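You operate a simulated robot arm through the tools that you are given. There is no shell and no other tool.

The job below is to be done with a simulated robot arm. You get a single attempt, and the scene is never put back.

JOB
Try both plugs in the block's hole and send the press a note.
Fine: RAISE if the green plug stays out, LOWER if the red plug enters, else HOLD; lever at PRESS, SEND once; plugs back. Set down upright: green plug, red plug.
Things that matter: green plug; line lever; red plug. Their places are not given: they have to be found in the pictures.

Only the result counts: the job must be done as asked and must still hold three seconds after the hand-in. Knocking over, shifting, dropping, spilling or breaking anything else fails it.

ROBOT AND FRAMES
A 7-joint arm with a two-finger parallel gripper, fixed in place. Base frame: the origin is at the foot of the arm, x ahead of it, y to its left, z up; the work surface is at about z = 745. Units: mm, degrees, N and s.
With the tool pointing down near the work surface it reaches from about 320 to 740 mm from the base axis. Its first joint turns from -143.0 to 143.0 degrees. Payload 3 kg.
The tool frame sits at the grasp point between the pads (the TCP): z along the fingers, y along the line on which they close. The tips reach 30 mm beyond it. The gripper opens to 94 mm. The fingers are 28 mm wide and 10 mm thick; the gripper's body (50 by 96 mm) begins 55 mm behind the TCP.
Orientation is that of the tool frame in the base frame, as a unit quaternion [x, y, z, w]. With the fingers straight down and closing along the base's y, the tool's x points along the base's -x, its y along +y and its z along -z.

CONTROLS
- The arm moves only by the tool jog_arm. Its argument "deltas" is a list of rows, each an object (a shift or turn left out is 0, a gripper value left out holds the last) with "translation": the shift along the tool's x, y, z in units of 40 mm (1.0 is 40 mm), a list of three; "rotation": the turn, a rotation vector about the tool's x, y, z in units of 5 degrees (1.0 is 5 degrees), a list of three; "claw": the opening, from 0 (shut) to 1 (fully open). In form: [{"translation": [dx, dy, dz], "rotation": [ax, ay, az], "claw": claw}, ...]. A call has 1 to 20 rows; each row shifts and turns the commanded pose from where the row before left it, along the tool's axes as they then stand. A call with a number of a shift or a turn outside -1 to 1 is refused whole. A row lasts 0.2 s, in which the tool goes at most 50 mm and 8.6 degrees; a call with a longer step from one row to the next is refused whole, and so is a gripper value outside its range. Where a pose cannot be reached the arm comes as near as it can. A force on the tool above 60 N (or 10 N above the force at the start of the call, whichever is more), or a blocked arm, ends the call early, and 0.2 s more pass. The fingers move at their own pace (about 45 mm/s each) and stop on an object; they squeeze with about 41 N. The grip force told is the motor's: it shows also when the fingers shut on nothing. Time passes only in rows, and 0.2 s behind the last, so rows that do not move let the fingers close. It gives the time, the measured TCP pose, the force on the tool (base axes), the opening and the grip force at its end, in the units of the frame above (readings bear some noise), with the torque about the TCP (base axes, N m) and any sound that the robot's microphone picked up.
- Cameras (640 x 400 px; columns grow to the right, rows downward): "scene" is fixed at [405.5, 656.1, 1477.9]; the picture's right is [-0.91, -0.41, 0.00], its down [-0.26, 0.58, -0.77] and it looks along [0.31, -0.70, -0.64] (base axes); focal length 321 px, centre (320, 200). "wrist" rides on the gripper at [76, 14, -102] in the tool frame; the picture's right is [-0.18, 0.98, 0.00], its down [-0.75, -0.14, -0.64] and it looks along [-0.63, -0.12, 0.77] (tool axes); focal length 243 px, centre (320, 200).
- camera(camera): a new picture of that camera. The clock stands still meanwhile.
- lift_body(by): slides the trunk up (or, below 0, down) by that many mm; the arm rides with it, the base frame stays. It gives what a move gives, with no picture.
- locate(camera, pixels): there is no depth. For up to 12 entries [column, row, z] of the newest picture of that camera ("zoom" is the newest enlarged one), the place [x, y] in the base frame at which the ray of that pixel passes the height z, good to about 2 mm, but the place of the scene camera against the robot may be out by one fixed shift of up to 12 mm in any direction. The clock stands still meanwhile.
- enlarge(camera, box): a new picture of the part [left, top, right, bottom] of that camera's present view, enlarged. The clock stands still meanwhile.
- hand_in(): hands the job in; it is judged then, once.

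Unless the task says otherwise, let go and move clear before handing in.

The tools are called after "Request:" as a command line: name --argument value ..., lists and objects as JSON in quotes. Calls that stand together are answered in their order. jog_arm: Moves the arm, as the interface text tells. Its arguments: {"type":"object","properties":{"deltas":{"type":"array"}},"required":["deltas"]} The other tools are called the same way: lift_body (by) slides the trunk up or down; camera (camera) takes a picture; locate (camera, pixels) gives the place at which the rays of pixels pass given heights; enlarge (camera, box) takes an enlarged picture of a part of a camera's view; hand_in () hands the job in.

At the start:

```text
clock: 0.0
tool_pos: [571.3, 190.9, 1186.8]
tcp_rot: [0.001, 1.0, -0.001, -0.001]
contact_force: [-0.4, 0.1, 0.0]
wrist_torque: [-0.01, 0.01, 0.01]
opening: 94.0
gripper_force: 0.0
trunk travel left (down, up): [-150.0, 240.0]
```

scene: 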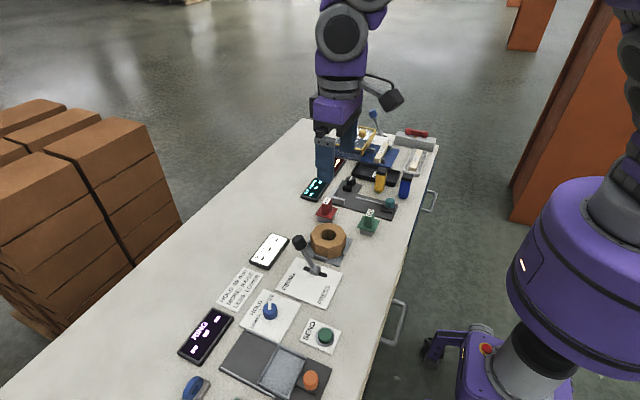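
wrist: 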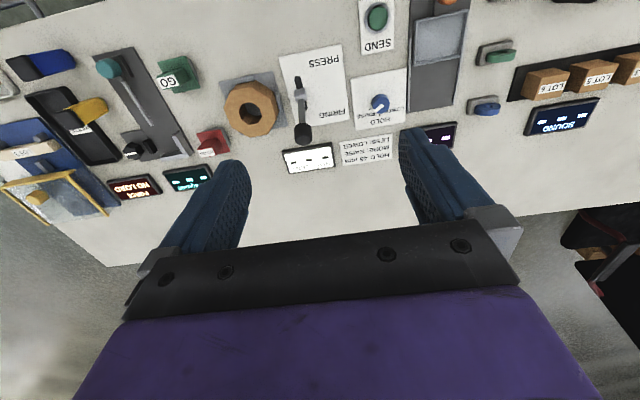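

The pictures show a red plug (scene ~327,210), a green plug (~369,222), a block with a hole (~327,240), a lever (~303,243), a knob (~270,310) and a SEND button (~325,337). I'll enlarge these to read the labels and details.

Request:
enlarge --camera "scene" --box '[240, 180, 400, 280]'

Request:
enlarge --camera "scene" --box '[170, 250, 370, 400]'

Request:
enlarge --camera "wrist" --box '[140, 40, 460, 180]'

Request:
enlarge --camera "wrist" --box '[260, 0, 480, 180]'

```text
4.00 times, centred on (320, 230) of scene
```

zoom: 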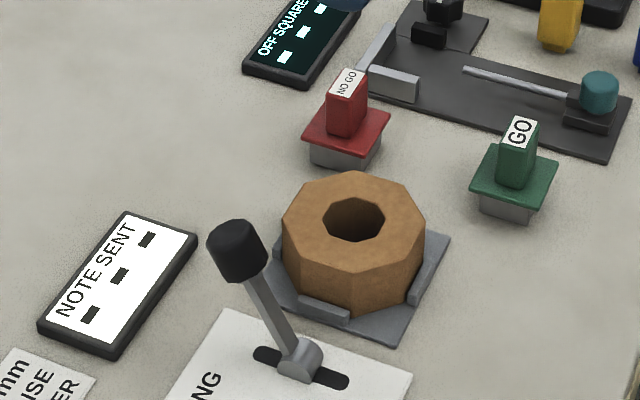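

```text
2.67 times, centred on (270, 325) of scene
```

zoom: 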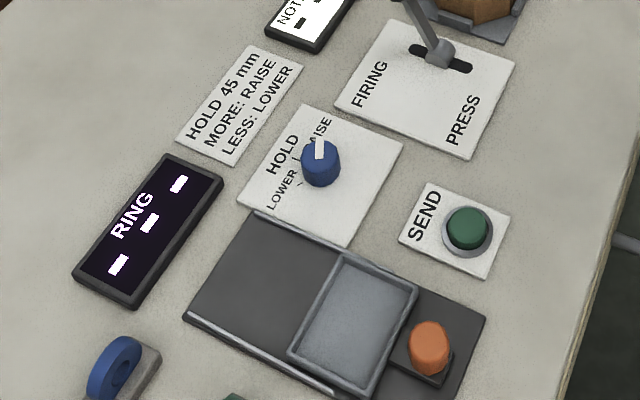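

```text
2.00 times, centred on (300, 110) of wrist
```

zoom: 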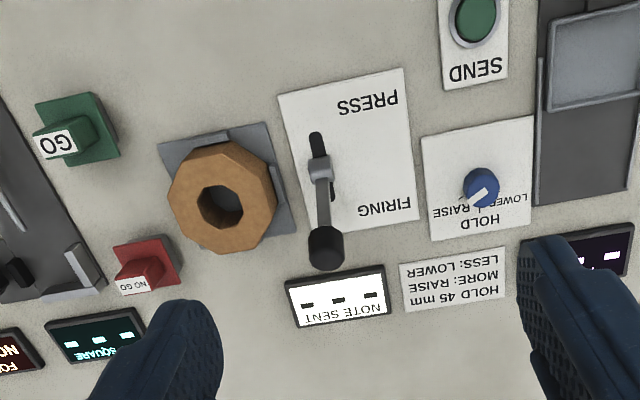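

```text
2.22 times, centred on (370, 90) of wrist
```

zoom: 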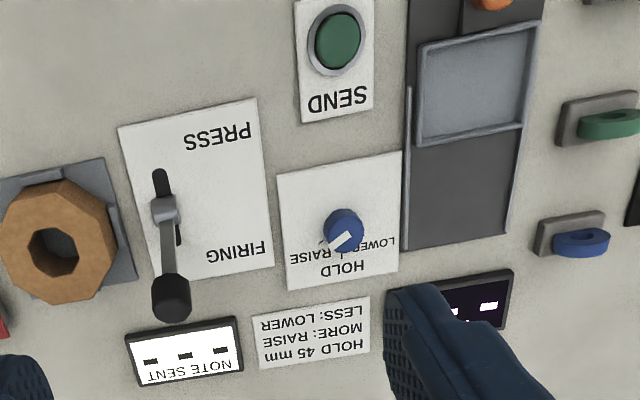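

The wrist view shows green plug GO (~180,75), red plug NO GO (~212,140), block (~250,108), lever (~302,130), selector (~380,103), SEND (~377,15). I'll locate these at plausible heights.

Request:
locate --camera "wrist" --pixels '[[180, 74, 765], [212, 140, 765], [250, 110, 790], [300, 85, 750], [303, 133, 820], [380, 103, 765], [377, 15, 760], [320, 50, 745], [310, 158, 750], [365, 150, 745]]'

Request:
enlarge --camera "scene" --box '[230, 280, 330, 350]'

Request:
enlarge --camera "scene" --box '[300, 190, 400, 260]'

Request:
enlarge --camera "scene" --box '[300, 120, 440, 220]'

```text
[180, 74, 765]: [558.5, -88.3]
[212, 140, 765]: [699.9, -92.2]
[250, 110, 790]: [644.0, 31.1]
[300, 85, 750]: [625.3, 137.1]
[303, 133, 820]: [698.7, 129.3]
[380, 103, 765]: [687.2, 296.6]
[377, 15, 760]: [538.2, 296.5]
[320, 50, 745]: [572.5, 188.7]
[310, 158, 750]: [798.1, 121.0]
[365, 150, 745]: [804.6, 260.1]
```

```text
5.71 times, centred on (280, 315) of scene
```

zoom: 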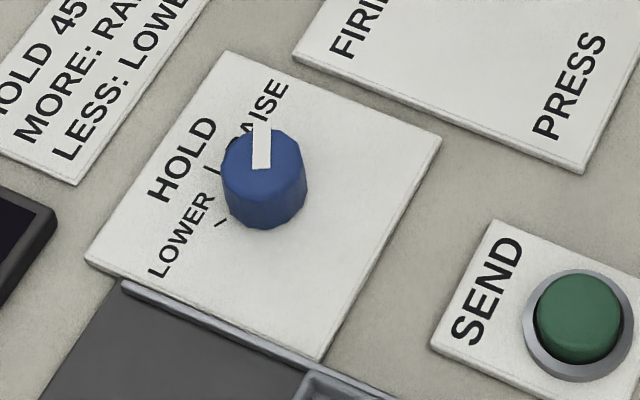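

```text
5.71 times, centred on (350, 225) of scene
```

zoom: 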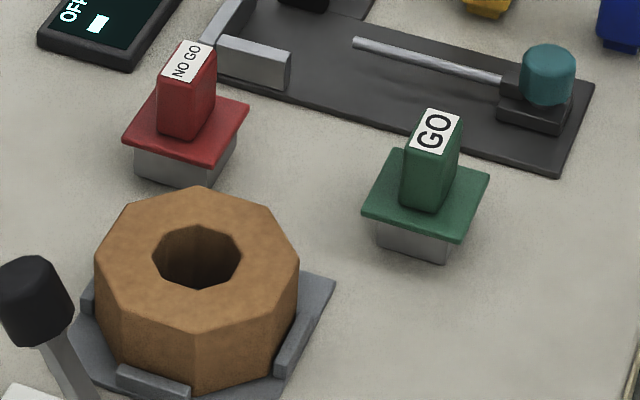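

```text
4.00 times, centred on (370, 170) of scene
```

zoom: 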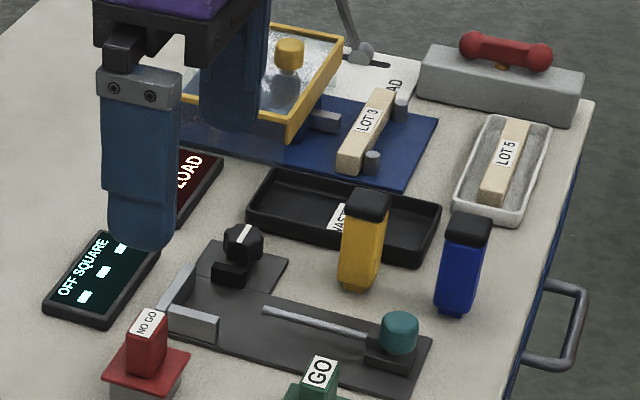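

The selector's white pointer is at RAISE (zoom ~262,140), the lever leans toward FIRING, and both plugs have gray gauge blocks under a square plate. I'll move the wrist camera closer above the plugs and block to measure them.

Request:
jog_arm --deltas '[{"translation": [0.04, -0.896, 0.667], "claw": 1}, {"translation": [0.04, -0.896, 0.667]}, {"translation": [0.04, -0.896, 0.667]}, {"translation": [0.04, -0.896, 0.667]}, {"translation": [0.04, -0.896, 0.667]}, {"translation": [0.04, -0.896, 0.667]}, {"translation": [0.04, -0.896, 0.667]}, {}]'

Request:
camera --camera "wrist"

Request:
camera --camera "scene"

```text
clock: 1.8
tool_pos: [558.4, -62.4, 1001.0]
tcp_rot: [0.0, 1.0, 0.001, 0.0]
contact_force: [-0.2, -0.2, 0.0]
wrist_torque: [-0.04, -0.05, 0.02]
opening: 94.0
gripper_force: 0.1
trunk travel left (down, up): [-150.0, 240.0]
```

```text
taken
```

wrist: 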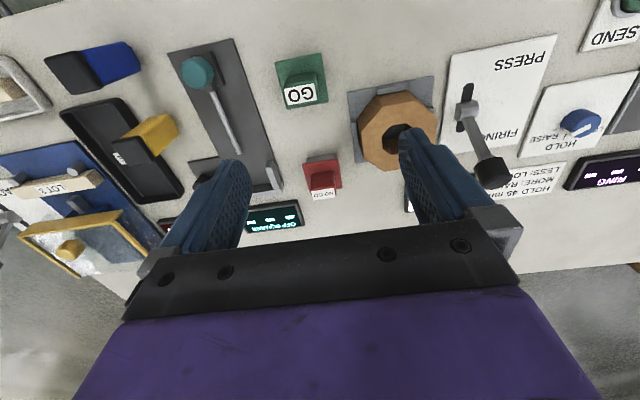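

```text
taken
```

scene: 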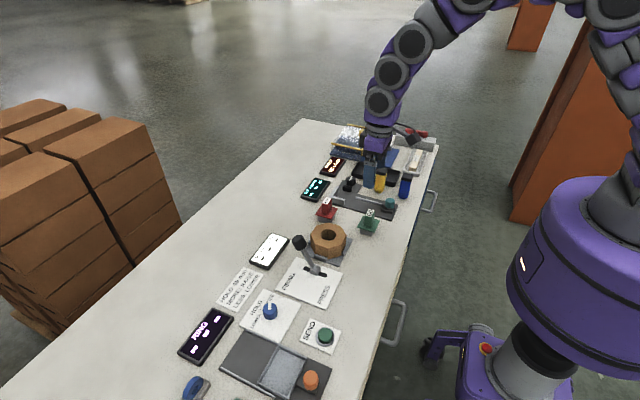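

Request:
enlarge --camera "wrist" --box '[260, 40, 360, 210]'

Request:
locate --camera "wrist" --pixels '[[276, 61, 765], [321, 54, 765], [327, 103, 765], [283, 110, 765], [304, 162, 765], [337, 158, 765], [341, 186, 765], [397, 130, 800], [410, 137, 800]]'

```text
2.35 times, centred on (310, 125) of wrist
```

zoom: 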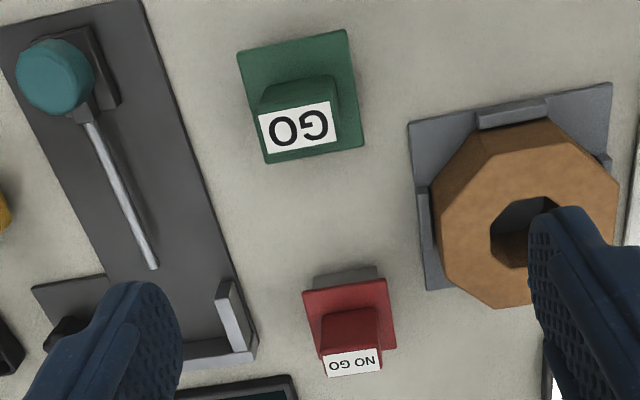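

```text
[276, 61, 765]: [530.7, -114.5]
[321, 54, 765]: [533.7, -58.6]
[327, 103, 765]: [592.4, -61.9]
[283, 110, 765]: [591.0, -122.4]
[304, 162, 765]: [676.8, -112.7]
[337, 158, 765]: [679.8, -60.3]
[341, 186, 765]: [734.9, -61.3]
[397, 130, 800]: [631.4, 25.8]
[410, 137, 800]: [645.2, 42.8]
```

I need more detail on the gauge shapes and the hole, so I'll zoom tightly on the plugs and block in the scene view.

Request:
enlarge --camera "scene" --box '[310, 192, 345, 225]'

Request:
enlarge --camera "scene" --box '[352, 204, 388, 240]'

Request:
enlarge --camera "scene" --box '[300, 215, 360, 265]'

```text
12.12 times, centred on (328, 208) of scene
```

zoom: 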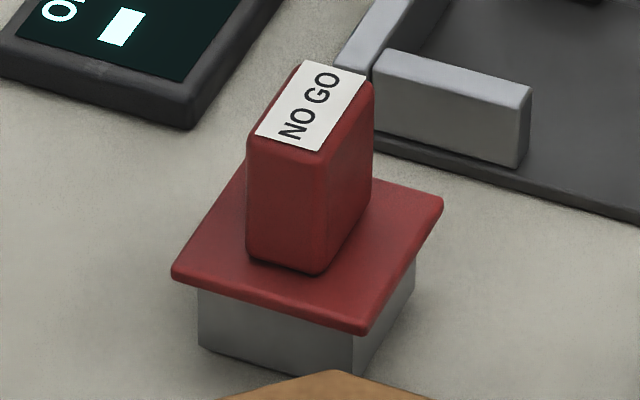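

```text
11.11 times, centred on (370, 222) of scene
```

zoom: 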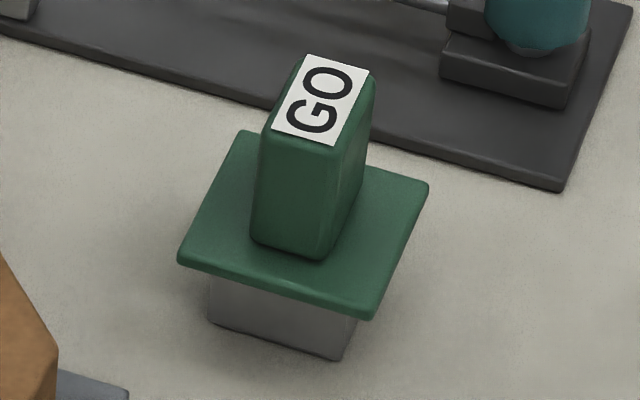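

```text
8.00 times, centred on (330, 240) of scene
```

zoom: 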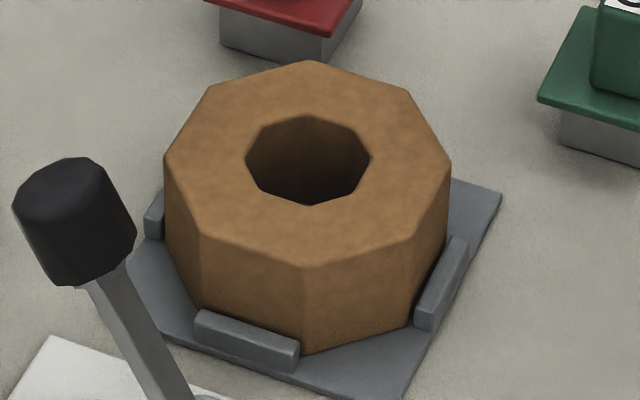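

The block's hole is octagonal while both gauges are square prisms. I'll measure the green plug's heights and size from a tight scene zoom.

Request:
enlarge --camera "scene" --box '[352, 204, 388, 240]'

Request:
locate --camera "zoom" --pixels '[[340, 358, 745], [207, 318, 745], [370, 318, 765], [370, 318, 770], [178, 260, 770], [428, 184, 770], [240, 133, 770], [320, 260, 770], [252, 240, 770], [320, 145, 810], [320, 145, 820], [270, 130, 815]]'

```text
11.11 times, centred on (370, 222) of scene
```

zoom: 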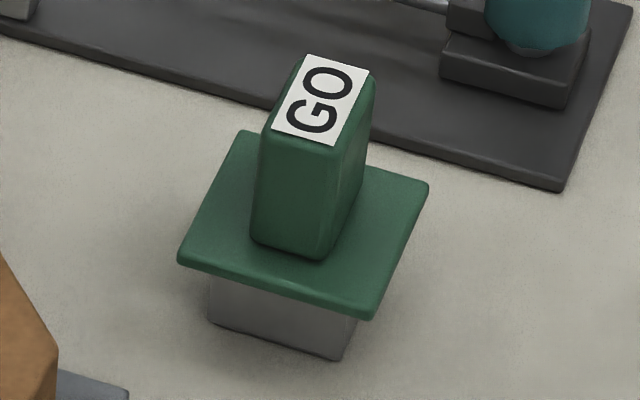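

```text
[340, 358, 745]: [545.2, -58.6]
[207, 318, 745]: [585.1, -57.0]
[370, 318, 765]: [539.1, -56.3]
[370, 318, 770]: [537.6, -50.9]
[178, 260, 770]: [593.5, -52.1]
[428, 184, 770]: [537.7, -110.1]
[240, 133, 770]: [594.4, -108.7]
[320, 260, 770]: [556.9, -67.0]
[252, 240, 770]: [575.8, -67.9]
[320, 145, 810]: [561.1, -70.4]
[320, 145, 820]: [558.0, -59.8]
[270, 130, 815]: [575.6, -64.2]
```

Green gauge measures about 40 mm wide with its plate near z≈770 and handle top ≈813. Now I'll measure the red plug.

Request:
enlarge --camera "scene" --box '[310, 192, 345, 225]'

Request:
locate --camera "zoom" --pixels '[[355, 377, 745], [198, 345, 745], [412, 288, 745], [365, 335, 770], [172, 274, 770], [442, 198, 770], [318, 274, 770], [248, 256, 770], [320, 150, 815], [256, 134, 815], [372, 80, 815], [302, 62, 815]]'

```text
12.12 times, centred on (328, 208) of scene
```

zoom: 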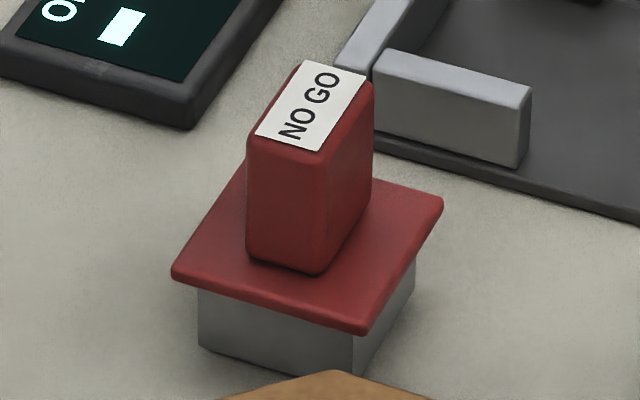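

```text
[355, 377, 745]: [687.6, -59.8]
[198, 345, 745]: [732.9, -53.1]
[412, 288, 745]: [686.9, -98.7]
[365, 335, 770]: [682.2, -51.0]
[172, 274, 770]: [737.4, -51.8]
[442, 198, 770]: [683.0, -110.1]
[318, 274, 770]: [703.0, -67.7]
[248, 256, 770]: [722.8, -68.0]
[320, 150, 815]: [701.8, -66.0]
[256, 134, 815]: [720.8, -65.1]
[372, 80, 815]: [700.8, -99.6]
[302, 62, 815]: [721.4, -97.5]
```

Red gauge is around 45 mm wide, plug centre near (711,-81) in scene coordinates. Now I'll measure the block and hole.

Request:
enlarge --camera "scene" --box '[300, 215, 360, 265]'

Request:
locate --camera "zoom" --pixels '[[304, 356, 750], [302, 268, 790], [302, 268, 800], [302, 268, 810], [408, 326, 750], [449, 162, 800], [164, 160, 800], [308, 60, 800], [308, 206, 800], [308, 114, 800], [246, 160, 800], [371, 160, 800]]'

Request:
locate --camera "zoom" --pixels '[[500, 196, 748], [400, 399, 748], [208, 86, 800], [406, 90, 800], [200, 236, 800], [412, 238, 800], [262, 130, 800], [354, 130, 800], [258, 192, 800], [356, 194, 800]]'

```text
8.00 times, centred on (330, 240) of scene
```

zoom: 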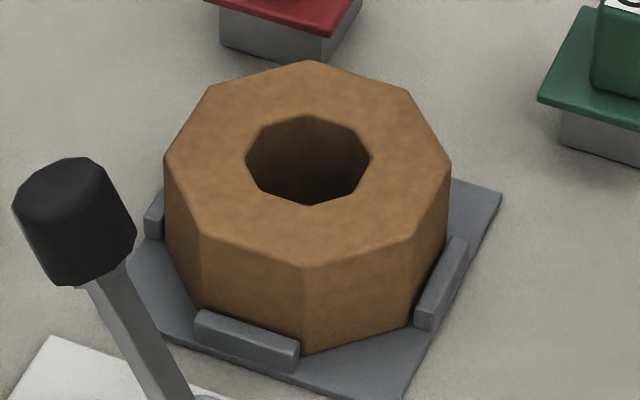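

```text
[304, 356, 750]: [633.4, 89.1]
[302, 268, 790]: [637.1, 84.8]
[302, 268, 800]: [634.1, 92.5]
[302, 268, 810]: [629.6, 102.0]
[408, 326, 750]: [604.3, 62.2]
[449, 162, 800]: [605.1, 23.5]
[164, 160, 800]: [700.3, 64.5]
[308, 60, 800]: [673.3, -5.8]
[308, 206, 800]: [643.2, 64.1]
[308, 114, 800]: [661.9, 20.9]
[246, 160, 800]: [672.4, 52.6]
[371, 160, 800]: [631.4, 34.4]
```

```text
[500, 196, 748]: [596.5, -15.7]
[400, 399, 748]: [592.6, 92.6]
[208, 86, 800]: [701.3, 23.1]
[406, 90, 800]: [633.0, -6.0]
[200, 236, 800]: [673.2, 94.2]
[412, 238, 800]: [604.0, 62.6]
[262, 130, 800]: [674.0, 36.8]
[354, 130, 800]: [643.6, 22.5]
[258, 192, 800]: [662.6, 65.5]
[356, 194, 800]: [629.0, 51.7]
```

The block top is near z≈798 and the octagonal hole is about 43 mm across flats, centred near (652,43.5) in scene coordinates (possibly shifted). I'll move above the green plug for a precise wrist-camera fix.

Request:
jog_arm --deltas '[{"translation": [-0.04, -0.2, 0.84], "claw": 1}, {"translation": [-0.04, -0.2, 0.84]}, {"translation": [-0.04, -0.2, 0.84]}, {}]'

Request:
camera --camera "wrist"

Request:
enlarge --camera "wrist" --box '[260, 60, 380, 180]'

```text
clock: 2.8
tool_pos: [561.3, -84.8, 900.7]
tcp_rot: [0.001, 1.0, 0.0, 0.001]
contact_force: [0.0, -0.3, -0.5]
wrist_torque: [0.03, -0.03, 0.02]
opening: 93.8
gripper_force: 0.0
trunk travel left (down, up): [-150.0, 240.0]
```

```text
taken
```

wrist: 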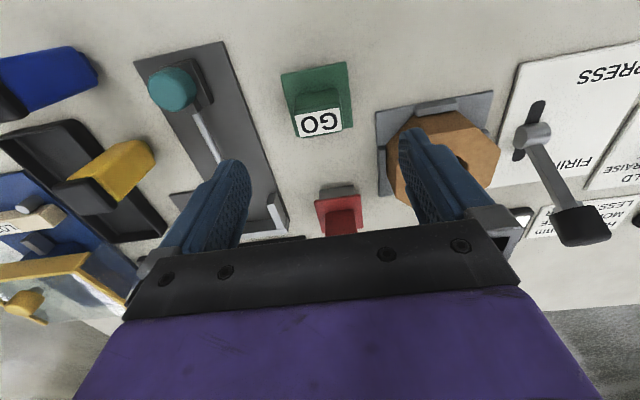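

```text
3.33 times, centred on (320, 120) of wrist
```

zoom: 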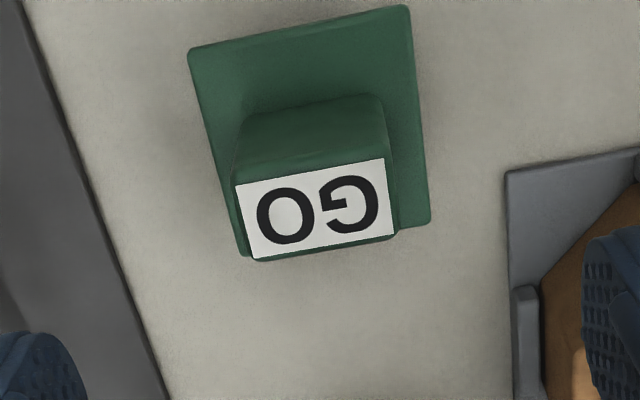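

The GO label top corners in this zoom are (236,186), (382,158), (393,233), (252,257), with plate corners at (188,48) and (408,6). I'll locate them at the estimated heights.

Request:
locate --camera "zoom" --pixels '[[236, 186, 814], [382, 158, 814], [393, 233, 814], [252, 257, 814], [188, 48, 771], [408, 6, 771], [430, 224, 771], [241, 256, 771], [245, 120, 771], [380, 95, 771], [252, 257, 810], [382, 158, 810]]'

```text
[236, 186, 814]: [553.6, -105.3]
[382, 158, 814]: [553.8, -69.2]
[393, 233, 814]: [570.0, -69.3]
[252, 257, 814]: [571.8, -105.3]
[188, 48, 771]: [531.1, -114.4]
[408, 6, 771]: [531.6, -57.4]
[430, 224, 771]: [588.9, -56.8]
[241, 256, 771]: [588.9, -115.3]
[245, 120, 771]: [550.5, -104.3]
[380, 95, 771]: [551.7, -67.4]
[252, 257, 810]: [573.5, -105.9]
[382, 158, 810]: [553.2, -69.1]
```

The green plug's plate centre is at about (560,-86) and the handle about 20×36 mm, yaw near 0. I'll check the nearby teal-knob device clearance before descending.

Request:
locate --camera "wrist" --pixels '[[172, 88, 785], [195, 90, 785], [224, 42, 750], [275, 185, 750], [287, 200, 760], [460, 160, 798]]'

Request:
jog_arm --deltas '[{"translation": [0, -0.04, 0], "claw": 0.62}, {"claw": 0.62}, {}, {}]'

Request:
camera --camera "wrist"

```text
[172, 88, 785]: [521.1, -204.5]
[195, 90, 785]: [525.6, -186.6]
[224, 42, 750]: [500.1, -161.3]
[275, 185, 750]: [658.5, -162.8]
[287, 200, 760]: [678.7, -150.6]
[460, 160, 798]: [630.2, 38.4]
```

```text
clock: 3.8
tool_pos: [564.0, -85.9, 899.6]
tcp_rot: [0.001, 1.0, 0.0, 0.0]
contact_force: [-0.5, -0.2, 0.7]
wrist_torque: [-0.02, 0.02, 0.01]
opening: 58.5
gripper_force: 0.0
trunk travel left (down, up): [-150.0, 240.0]
```

```text
taken
```

wrist: 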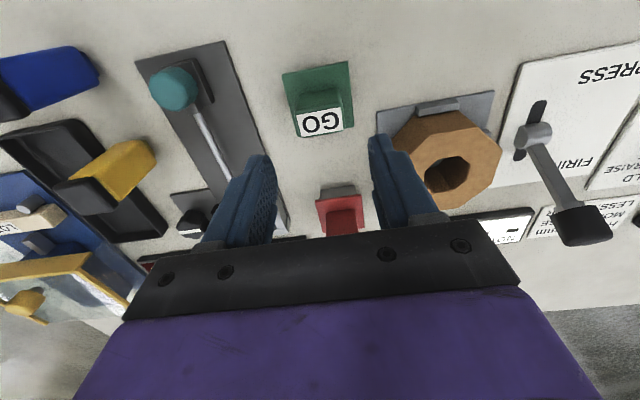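

Clearances are fine (teal knob at y≈-190, fingers outer edge near -126). I'll descend over the green handle to TCP z≈808.

Request:
jog_arm --deltas '[{"translation": [0.03, 0, 0.76], "claw": 0.62}, {"translation": [0.03, 0, 0.76]}, {"translation": [0, 0, 0.5]}, {"translation": [0, 0, 0.26]}, {}]'

Request:
camera --camera "wrist"

Request:
enlarge --camera "scene" --box '[330, 180, 410, 240]'

```text
clock: 5.0
tool_pos: [561.0, -87.3, 809.1]
tcp_rot: [0.001, 1.0, 0.001, 0.001]
contact_force: [0.9, 0.3, -0.1]
wrist_torque: [0.0, -0.02, 0.0]
opening: 58.3
gripper_force: 0.0
trunk travel left (down, up): [-150.0, 240.0]
```

```text
taken
```

wrist: 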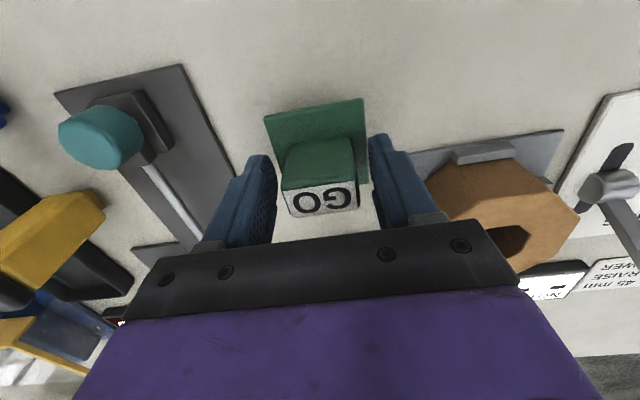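

```text
6.67 times, centred on (370, 210) of scene
```

zoom: 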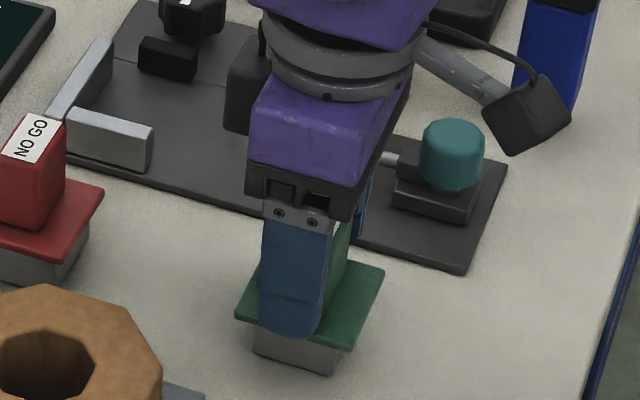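

The fingers straddle the green handle with tips just above the plate. I'll close the gripper.

Request:
jog_arm --deltas '[{"claw": 0}, {"claw": 0}, {"claw": 0}, {"claw": 0}]'

Request:
camera --camera "wrist"

```text
clock: 6.0
tool_pos: [561.5, -86.9, 807.7]
tcp_rot: [0.0, 1.0, 0.0, 0.001]
contact_force: [1.0, 0.7, 0.1]
wrist_torque: [0.02, -0.01, -0.03]
opening: 41.9
gripper_force: 40.9
trunk travel left (down, up): [-150.0, 240.0]
```

```text
taken
```

wrist: 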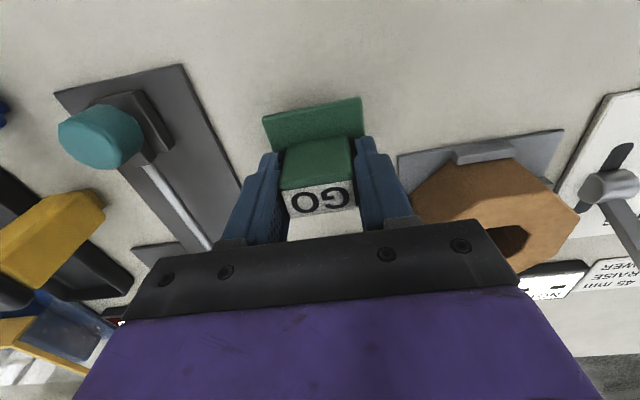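

The gripper holds the handle at 41.9 mm with 41 N. I'll lift it straight up about 80 mm and look at what is beneath the plate.

Request:
jog_arm --deltas '[{"translation": [0, 0, -0.25]}, {"translation": [0, 0, -0.5]}, {"translation": [0, 0, -0.75]}, {"translation": [0, 0, -0.75]}, {}]'

Request:
enlarge --camera "scene" --box '[340, 170, 410, 230]'

Request:
camera --camera "wrist"

```text
clock: 7.2
tool_pos: [561.2, -86.8, 900.7]
tcp_rot: [0.001, 1.0, 0.001, 0.001]
contact_force: [0.4, 0.6, -3.5]
wrist_torque: [0.03, 0.05, -0.01]
opening: 42.0
gripper_force: 41.4
trunk travel left (down, up): [-150.0, 240.0]
```

```text
6.67 times, centred on (375, 200) of scene
```

zoom: 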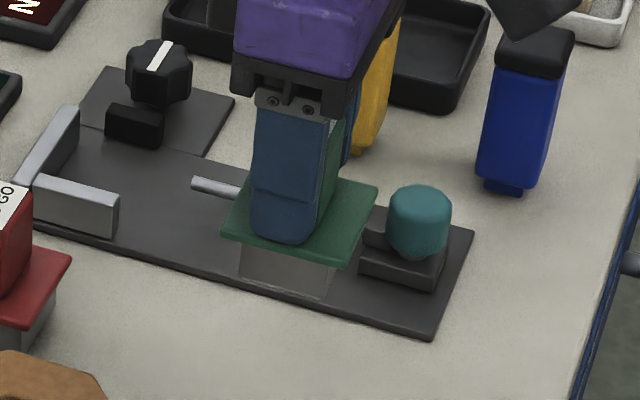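

```text
taken
```

wrist: 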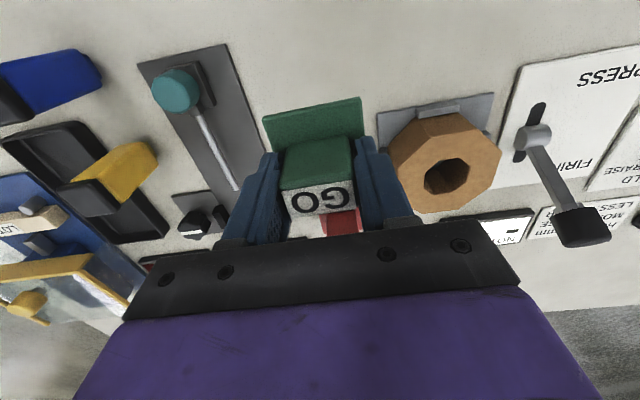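

The gray gauge came up with the plug, so it's attached. I'll zoom tightly on it to see the exact shape, and locate the hole from the wrist view (hole about 446,176).

Request:
enlarge --camera "scene" --box '[362, 190, 392, 218]'

Request:
enlarge --camera "wrist" --box '[370, 80, 520, 220]'

```text
14.29 times, centred on (377, 204) of scene
```

zoom: 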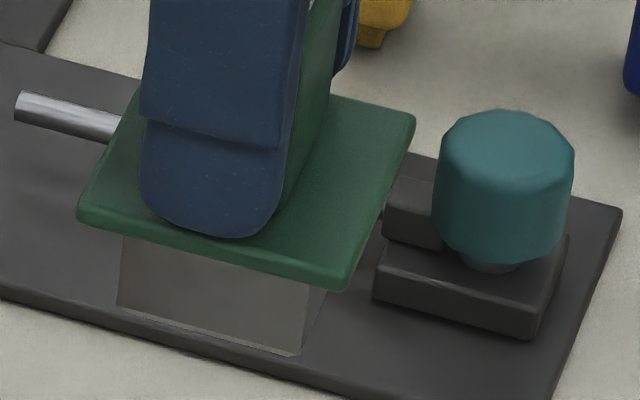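

```text
2.86 times, centred on (445, 150) of wrist
```

zoom: 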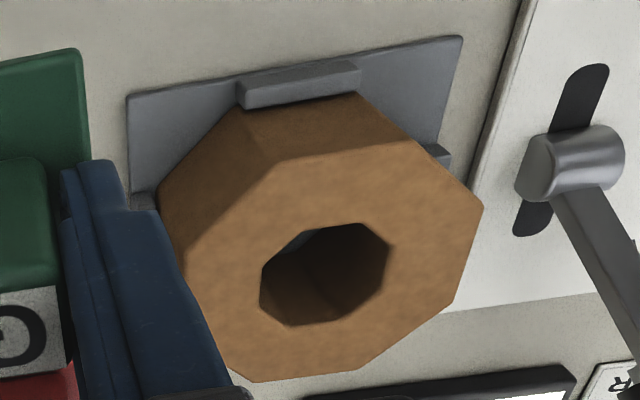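

I'll measure the gauge width at its lifted height (bottom ≈ z 837) and the hole rim from the wrist view.

Request:
locate --camera "zoom" --pixels '[[290, 245, 798], [365, 223, 798], [391, 247, 798], [387, 283, 798], [353, 316, 798], [290, 326, 798], [260, 297, 798], [262, 265, 798], [245, 380, 798], [483, 208, 798], [430, 143, 798], [276, 160, 798]]'

Request:
enlarge --camera "scene" --box '[362, 190, 392, 218]'

Request:
locate --camera "zoom" --pixels '[[117, 308, 837], [300, 356, 837], [325, 292, 837], [343, 289, 860], [78, 218, 862], [415, 118, 864]]'

```text
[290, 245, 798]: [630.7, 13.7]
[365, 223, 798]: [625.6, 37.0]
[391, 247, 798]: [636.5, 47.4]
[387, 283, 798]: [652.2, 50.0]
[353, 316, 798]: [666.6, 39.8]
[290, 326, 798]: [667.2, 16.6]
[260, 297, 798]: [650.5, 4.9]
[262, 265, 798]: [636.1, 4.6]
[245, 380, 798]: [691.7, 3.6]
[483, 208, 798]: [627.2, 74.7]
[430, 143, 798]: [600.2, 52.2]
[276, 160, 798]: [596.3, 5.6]
```

```text
14.29 times, centred on (377, 204) of scene
```

zoom: 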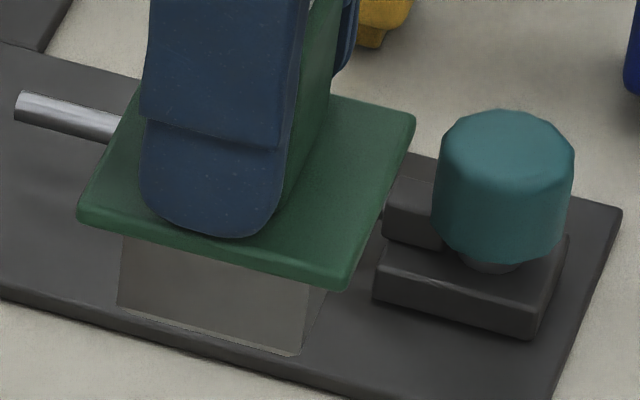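

```text
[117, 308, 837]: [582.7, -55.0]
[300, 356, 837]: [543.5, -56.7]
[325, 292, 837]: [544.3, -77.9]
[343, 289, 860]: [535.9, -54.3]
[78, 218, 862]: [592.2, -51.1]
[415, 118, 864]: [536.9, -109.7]
```

Gauge measures about 39 mm wide; the wrist fix of the hole centre (~645,27) differs a bit from the scene-based (~647,37), so I want a near-vertical look at the hole. I'll move so the hole appears above the held plug in the wrist image.

Request:
jog_arm --deltas '[{"translation": [0, 0, -0.75]}, {"translation": [-0.64, 0.58, 0]}, {"translation": [-0.64, 0.58, 0]}, {"translation": [-0.64, 0.58, 0]}, {"translation": [-0.64, 0.58, 0]}, {"translation": [-0.64, 0.58, 0]}, {}, {}]'

Request:
camera --camera "wrist"

Request:
enlarge --camera "wrist" --box '[220, 0, 420, 110]'

```text
clock: 9.0
tool_pos: [692.9, 28.6, 932.4]
tcp_rot: [0.0, 1.0, 0.001, 0.0]
contact_force: [0.7, -0.1, -2.8]
wrist_torque: [0.01, 0.02, 0.02]
opening: 41.9
gripper_force: 41.1
trunk travel left (down, up): [-150.0, 240.0]
```

```text
taken
```

wrist: 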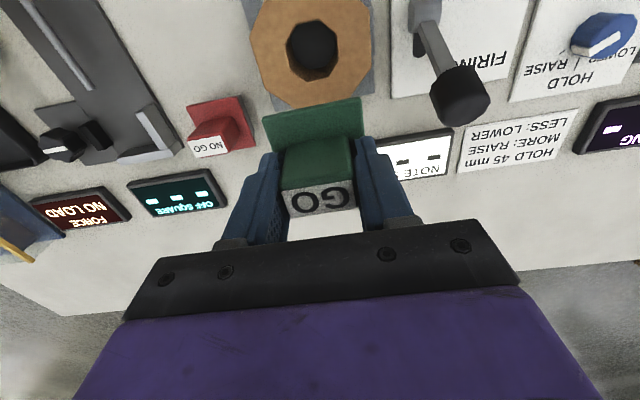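

```text
3.20 times, centred on (320, 55) of wrist
```

zoom: 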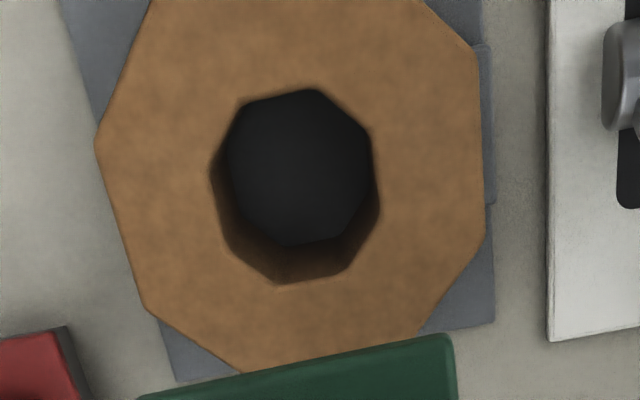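

Now the octagonal hole is seen almost from above, with rim vertices like (240,100), (310,88), (370,133), (380,210), (345,272), (278,285), (225,247), (210,175). I'll locate them.

Request:
locate --camera "zoom" --pixels '[[240, 100, 798], [312, 88, 798], [370, 133, 798], [380, 210, 798], [345, 272, 798], [278, 285, 798], [225, 247, 798], [210, 175, 798], [95, 142, 798], [148, 308, 798], [480, 50, 798], [485, 235, 798]]'

Request:
camera --camera "scene"

Request:
enlarge --camera "scene" --box '[290, 180, 370, 250]'

```text
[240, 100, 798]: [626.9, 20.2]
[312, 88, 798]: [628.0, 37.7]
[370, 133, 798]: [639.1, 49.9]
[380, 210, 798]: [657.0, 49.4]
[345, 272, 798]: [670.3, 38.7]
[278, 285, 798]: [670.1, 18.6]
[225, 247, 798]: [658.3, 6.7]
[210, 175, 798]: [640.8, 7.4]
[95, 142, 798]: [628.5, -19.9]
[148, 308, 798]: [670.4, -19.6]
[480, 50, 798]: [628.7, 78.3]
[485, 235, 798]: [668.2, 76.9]
```

```text
taken
```

scene: 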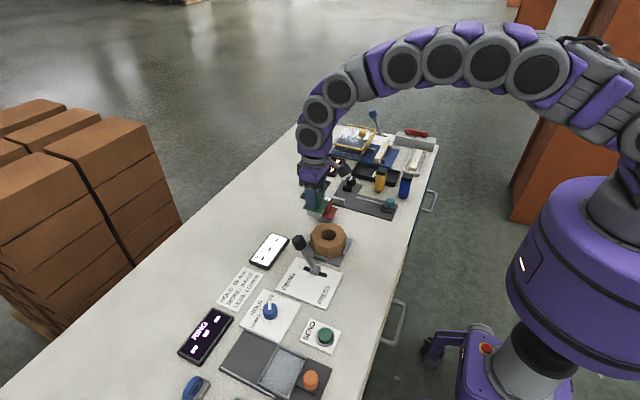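

```text
5.71 times, centred on (330, 215) of scene
```

zoom: 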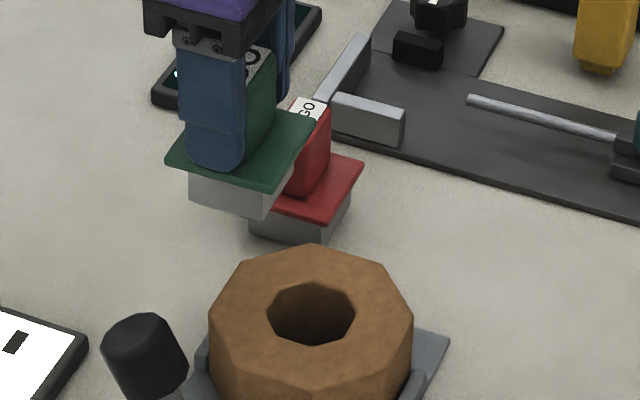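

The hole centre is at about (648.8, 28.6), 42.7 mm across flats, flats aligned with the base axes. I'll bring the green plug over the hole with its gauge bottom about 15 mm above the block and check.

Request:
jog_arm --deltas '[{"translation": [0.55, 0, 0]}, {"translation": [0.55, 0, 0.2]}, {"translation": [0, 0, 0.5]}, {"translation": [0, 0, 0.5]}, {}, {}]'

Request:
camera --camera "wrist"

Request:
enlarge --camera "scene" --box '[295, 195, 365, 255]'

```text
clock: 10.4
tool_pos: [645.5, 29.6, 881.9]
tcp_rot: [0.001, 1.0, -0.001, -0.001]
contact_force: [0.5, 0.9, -3.0]
wrist_torque: [0.01, 0.02, -0.05]
opening: 41.6
gripper_force: 40.8
trunk travel left (down, up): [-150.0, 240.0]
```

```text
taken
```

wrist: 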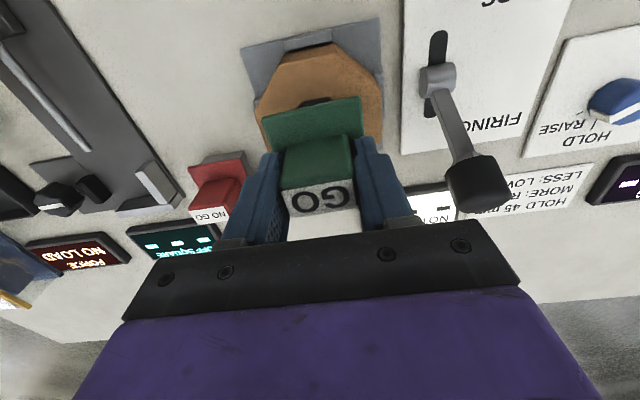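

```text
6.67 times, centred on (330, 225) of scene
```

zoom: 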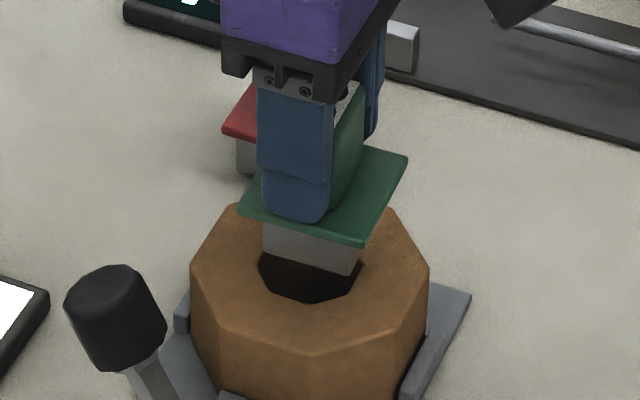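

The green plug is centred over the hole. I'll lower slowly in small steps, watching for contact near TCP z≈861.

Request:
jog_arm --deltas '[{"translation": [0, 0, 0.1]}, {"translation": [0, 0, 0.1]}, {"translation": [0, 0, 0.1]}, {"translation": [0, 0, 0.05]}, {"translation": [0, 0, 0.05]}, {"translation": [0, 0, 0.05]}, {}]'

Request:
enlarge --camera "scene" --box '[295, 195, 365, 255]'

```text
clock: 12.0
tool_pos: [644.7, 28.2, 864.1]
tcp_rot: [0.001, 1.0, 0.0, 0.0]
contact_force: [0.2, 0.4, -2.0]
wrist_torque: [0.0, -0.02, 0.02]
opening: 41.8
gripper_force: 40.7
trunk travel left (down, up): [-150.0, 240.0]
```

```text
6.67 times, centred on (330, 225) of scene
```

zoom: 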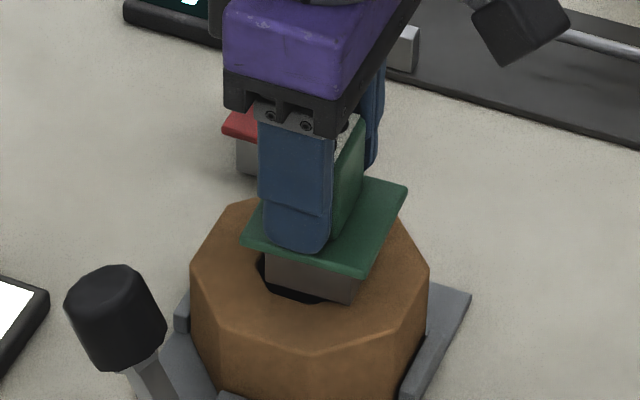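

The hole peeks out to the left (+x side) of the gauge at zoom (262,270), so the plug is about 3 mm too far toward −x. I'll shift +3 mm in x and look again.

Request:
jog_arm --deltas '[{"translation": [-0.075, 0, 0]}, {}, {}]'

Request:
enlarge --camera "scene" --box '[310, 210, 350, 245]'

Request:
enlarge --camera "wrist" --box '[230, 20, 400, 150]'

```text
clock: 12.8
tool_pos: [648.2, 28.5, 862.2]
tcp_rot: [0.001, 1.0, 0.0, 0.0]
contact_force: [0.2, 0.0, -2.3]
wrist_torque: [0.0, 0.02, -0.05]
opening: 41.9
gripper_force: 40.7
trunk travel left (down, up): [-150.0, 240.0]
```

```text
11.43 times, centred on (330, 228) of scene
```

zoom: 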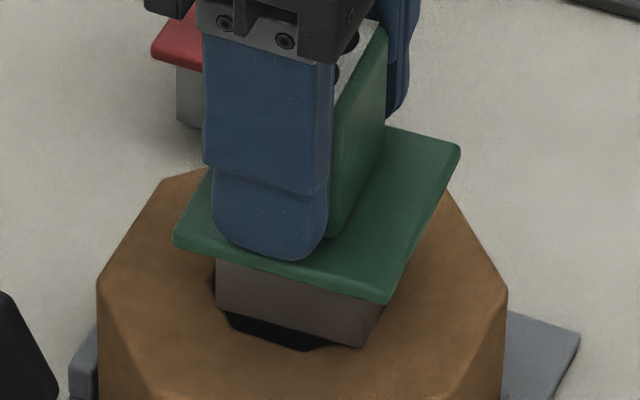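

```text
3.08 times, centred on (315, 85) of wrist
```

zoom: 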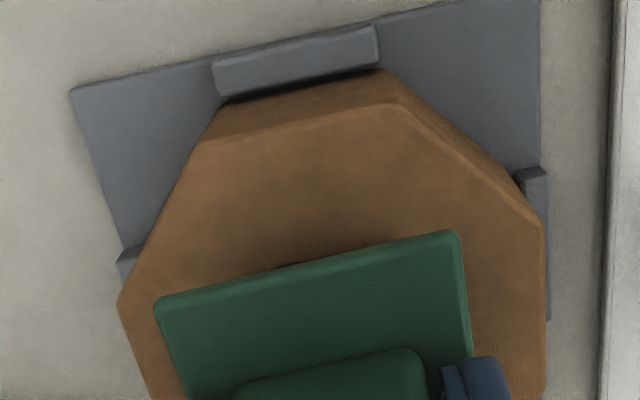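

The gauge is just above the block, with its corner at zoom (360,348) seeming to lie over the rim. I'll step down in 1–2 mm steps and watch the force.

Request:
jog_arm --deltas '[{"translation": [0, 0, 0.04]}, {"translation": [0, 0, 0.04]}, {"translation": [0, 0, 0.04]}, {}]'

Request:
enlarge --camera "scene" --box '[310, 210, 350, 245]'

```text
clock: 13.8
tool_pos: [649.5, 29.4, 860.5]
tcp_rot: [0.001, 1.0, 0.001, 0.002]
contact_force: [10.4, 0.6, 14.7]
wrist_torque: [0.38, -0.36, -0.25]
opening: 41.5
gripper_force: 41.2
trunk travel left (down, up): [-150.0, 240.0]
```

```text
11.43 times, centred on (330, 228) of scene
```

zoom: 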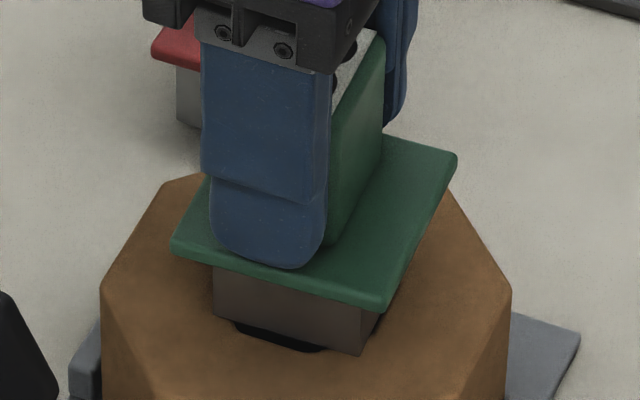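

Contact occurred at TCP z≈860.5 (gauge bottom ≈ block top): Fz≈+15 N, Fx≈+10 N, and the torque puts the contact at the (−x,+y) gauge corner. I'll shift slightly +x and −y to see whether it slips in.

Request:
jog_arm --deltas '[{"translation": [-0.05, 0, 0]}, {}, {}]'

Request:
jog_arm --deltas '[{"translation": [-0.025, -0.025, 0]}, {}, {}]'

Request:
enlarge --camera "scene" --box '[310, 210, 350, 245]'

```text
clock: 14.6
tool_pos: [649.7, 28.4, 858.8]
tcp_rot: [0.001, 1.0, 0.001, -0.001]
contact_force: [3.8, 0.1, -4.2]
wrist_torque: [0.02, -0.2, -0.05]
opening: 41.7
gripper_force: 41.2
trunk travel left (down, up): [-150.0, 240.0]
```

```text
clock: 15.4
tool_pos: [651.5, 28.6, 859.3]
tcp_rot: [0.001, 1.0, 0.001, 0.0]
contact_force: [0.0, 0.9, -2.9]
wrist_torque: [0.08, 0.03, -0.06]
opening: 42.1
gripper_force: 41.6
trunk travel left (down, up): [-150.0, 240.0]
```

```text
11.43 times, centred on (330, 228) of scene
```

zoom: 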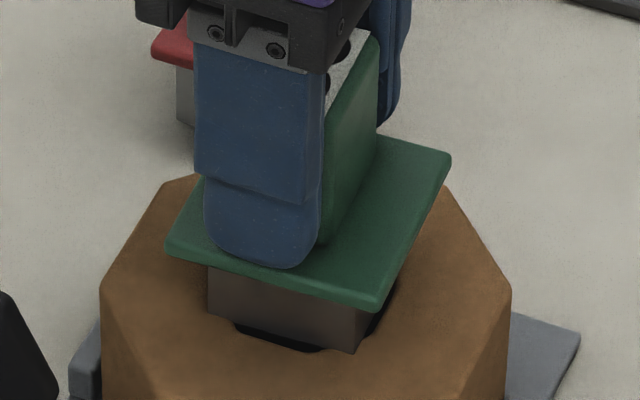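

After the shift the contact vanished (force back to weight only, −2.9 N) at z≈859, so the gauge is starting into the hole. I'll keep lowering in small steps.

Request:
jog_arm --deltas '[{"translation": [0, 0, 0.05]}, {"translation": [0, 0, 0.05]}, {"translation": [0, 0, 0.05]}, {}]'

Request:
enlarge --camera "scene" --box '[310, 210, 350, 245]'

```text
clock: 16.4
tool_pos: [651.1, 29.4, 852.3]
tcp_rot: [0.0, 1.0, 0.0, 0.0]
contact_force: [0.3, -0.1, -2.5]
wrist_torque: [0.04, 0.01, -0.01]
opening: 41.7
gripper_force: 41.0
trunk travel left (down, up): [-150.0, 240.0]
```

```text
11.43 times, centred on (330, 228) of scene
```

zoom: 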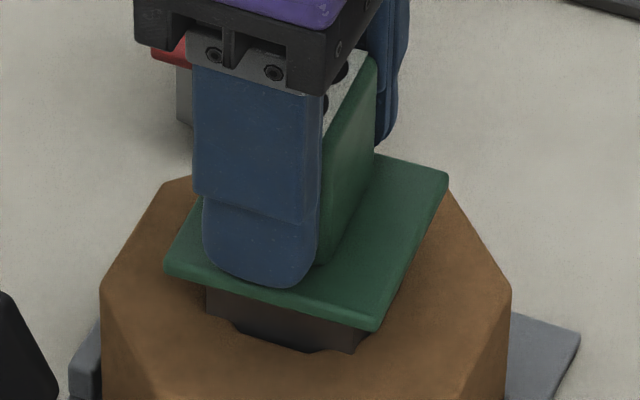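

It's going in freely (no force at z≈852). I'll continue until the plate seats on the block, expected near TCP z≈838.

Request:
jog_arm --deltas '[{"translation": [0, 0, 0.06]}, {"translation": [0, 0, 0.06]}, {"translation": [0, 0, 0.06]}, {"translation": [0, 0, 0.06]}, {"translation": [0, 0, 0.03]}, {}]'

Request:
enlarge --camera "scene" --box '[310, 210, 350, 245]'

```text
clock: 17.8
tool_pos: [651.6, 27.5, 841.3]
tcp_rot: [0.001, 1.0, 0.0, 0.0]
contact_force: [-0.4, -0.1, -2.5]
wrist_torque: [0.02, -0.01, -0.01]
opening: 42.0
gripper_force: 40.9
trunk travel left (down, up): [-150.0, 240.0]
```

```text
11.43 times, centred on (330, 228) of scene
```

zoom: 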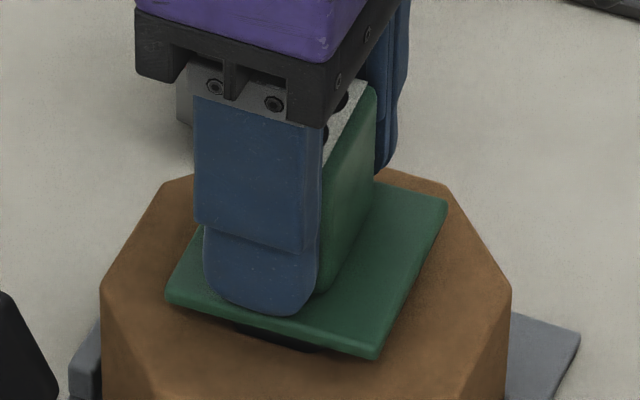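

The green plug is nearly seated at z≈841 without resistance. A few more small steps to confirm full entry.

Request:
jog_arm --deltas '[{"translation": [0, 0, 0.03]}, {"translation": [0, 0, 0.03]}, {"translation": [0, 0, 0.03]}, {}]'

Request:
enlarge --camera "scene" --box '[310, 210, 350, 245]'

```text
clock: 18.8
tool_pos: [650.7, 29.2, 838.1]
tcp_rot: [0.0, 1.0, -0.001, 0.0]
contact_force: [-0.5, 0.7, -2.2]
wrist_torque: [0.02, -0.02, -0.01]
opening: 41.9
gripper_force: 41.4
trunk travel left (down, up): [-150.0, 240.0]
```

```text
11.43 times, centred on (330, 228) of scene
```

zoom: 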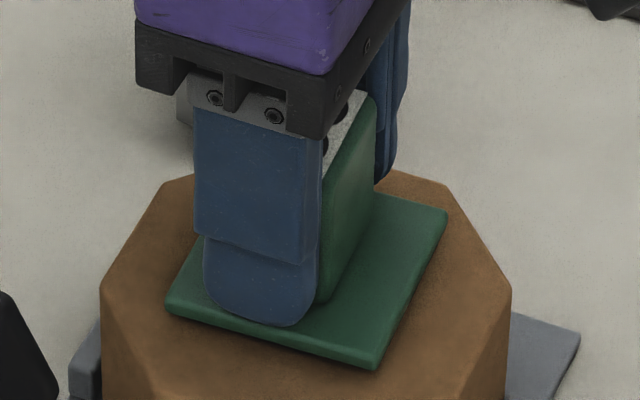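

The plate looks almost flush with the block top. One more small step to feel the seat.

Request:
jog_arm --deltas '[{"translation": [0, 0, 0.03]}, {"translation": [0, 0, 0.03]}, {}]'

```text
clock: 19.6
tool_pos: [652.6, 28.7, 835.8]
tcp_rot: [0.001, 1.0, 0.0, 0.001]
contact_force: [0.5, -0.3, -2.3]
wrist_torque: [0.02, 0.01, 0.01]
opening: 41.7
gripper_force: 41.0
trunk travel left (down, up): [-150.0, 240.0]
```

Still free at z≈835.8. I'll go 2–3 mm further to find the seat.

Request:
jog_arm --deltas '[{"translation": [0, 0, 0.03]}, {"translation": [0, 0, 0.03]}, {}]'

Request:
enlarge --camera "scene" --box '[310, 210, 350, 245]'

```text
clock: 20.4
tool_pos: [650.5, 29.5, 834.2]
tcp_rot: [0.001, 1.0, 0.0, 0.001]
contact_force: [0.0, -0.4, -2.4]
wrist_torque: [0.03, -0.01, -0.01]
opening: 41.8
gripper_force: 41.1
trunk travel left (down, up): [-150.0, 240.0]
```

```text
11.43 times, centred on (330, 228) of scene
```

zoom: 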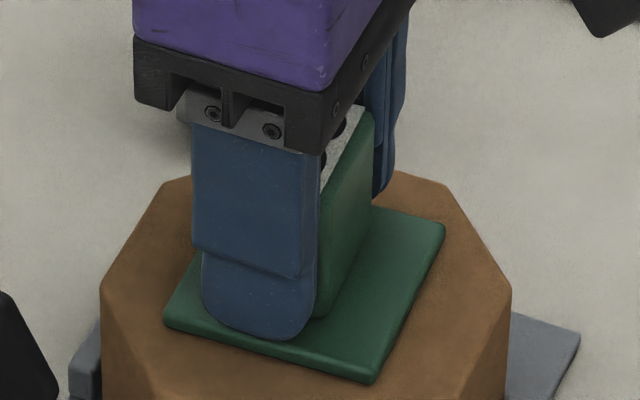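

Green plainly enters; I'll make two final small steps to confirm the seat by force.

Request:
jog_arm --deltas '[{"translation": [0, 0, 0.03]}, {"translation": [0, 0, 0.03]}, {"translation": [0, 0, 0.03]}, {}]'

```text
clock: 21.4
tool_pos: [650.5, 28.8, 833.2]
tcp_rot: [0.001, 1.0, -0.001, 0.004]
contact_force: [4.4, 1.9, 35.6]
wrist_torque: [0.04, 0.6, -0.05]
opening: 42.1
gripper_force: 40.7
trunk travel left (down, up): [-150.0, 240.0]
```

Seated: Fz jumped to 35.6 N at z≈833, so the green plug enters fully. I'll lift it straight out.

Request:
jog_arm --deltas '[{"translation": [0, 0, -0.15]}, {"translation": [0, 0, -0.2]}, {"translation": [0, 0, -0.2]}, {"translation": [0, 0, -0.25]}, {"translation": [0, 0, -0.25]}, {"translation": [0, 0, -0.4]}, {"translation": [0, 0, -0.5]}, {}]'

Request:
camera --camera "scene"

Request:
camera --camera "wrist"

```text
clock: 23.2
tool_pos: [652.2, 28.4, 907.3]
tcp_rot: [0.001, 1.0, 0.0, 0.0]
contact_force: [0.9, 0.3, -3.1]
wrist_torque: [0.02, -0.01, 0.0]
opening: 41.7
gripper_force: 40.9
trunk travel left (down, up): [-150.0, 240.0]
```

```text
taken
```

scene: 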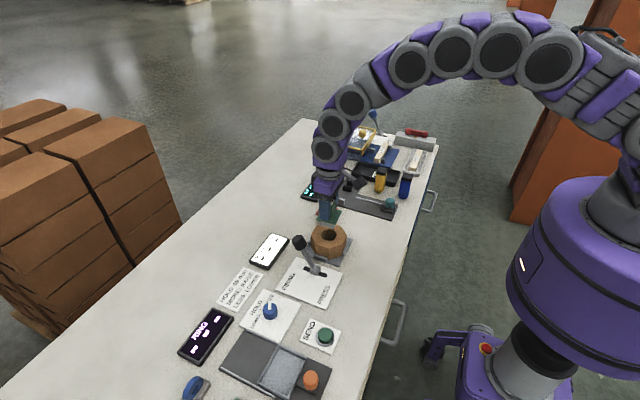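

```text
taken
```

wrist: 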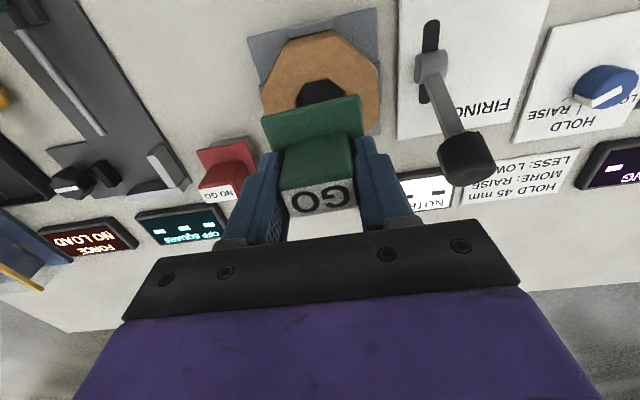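

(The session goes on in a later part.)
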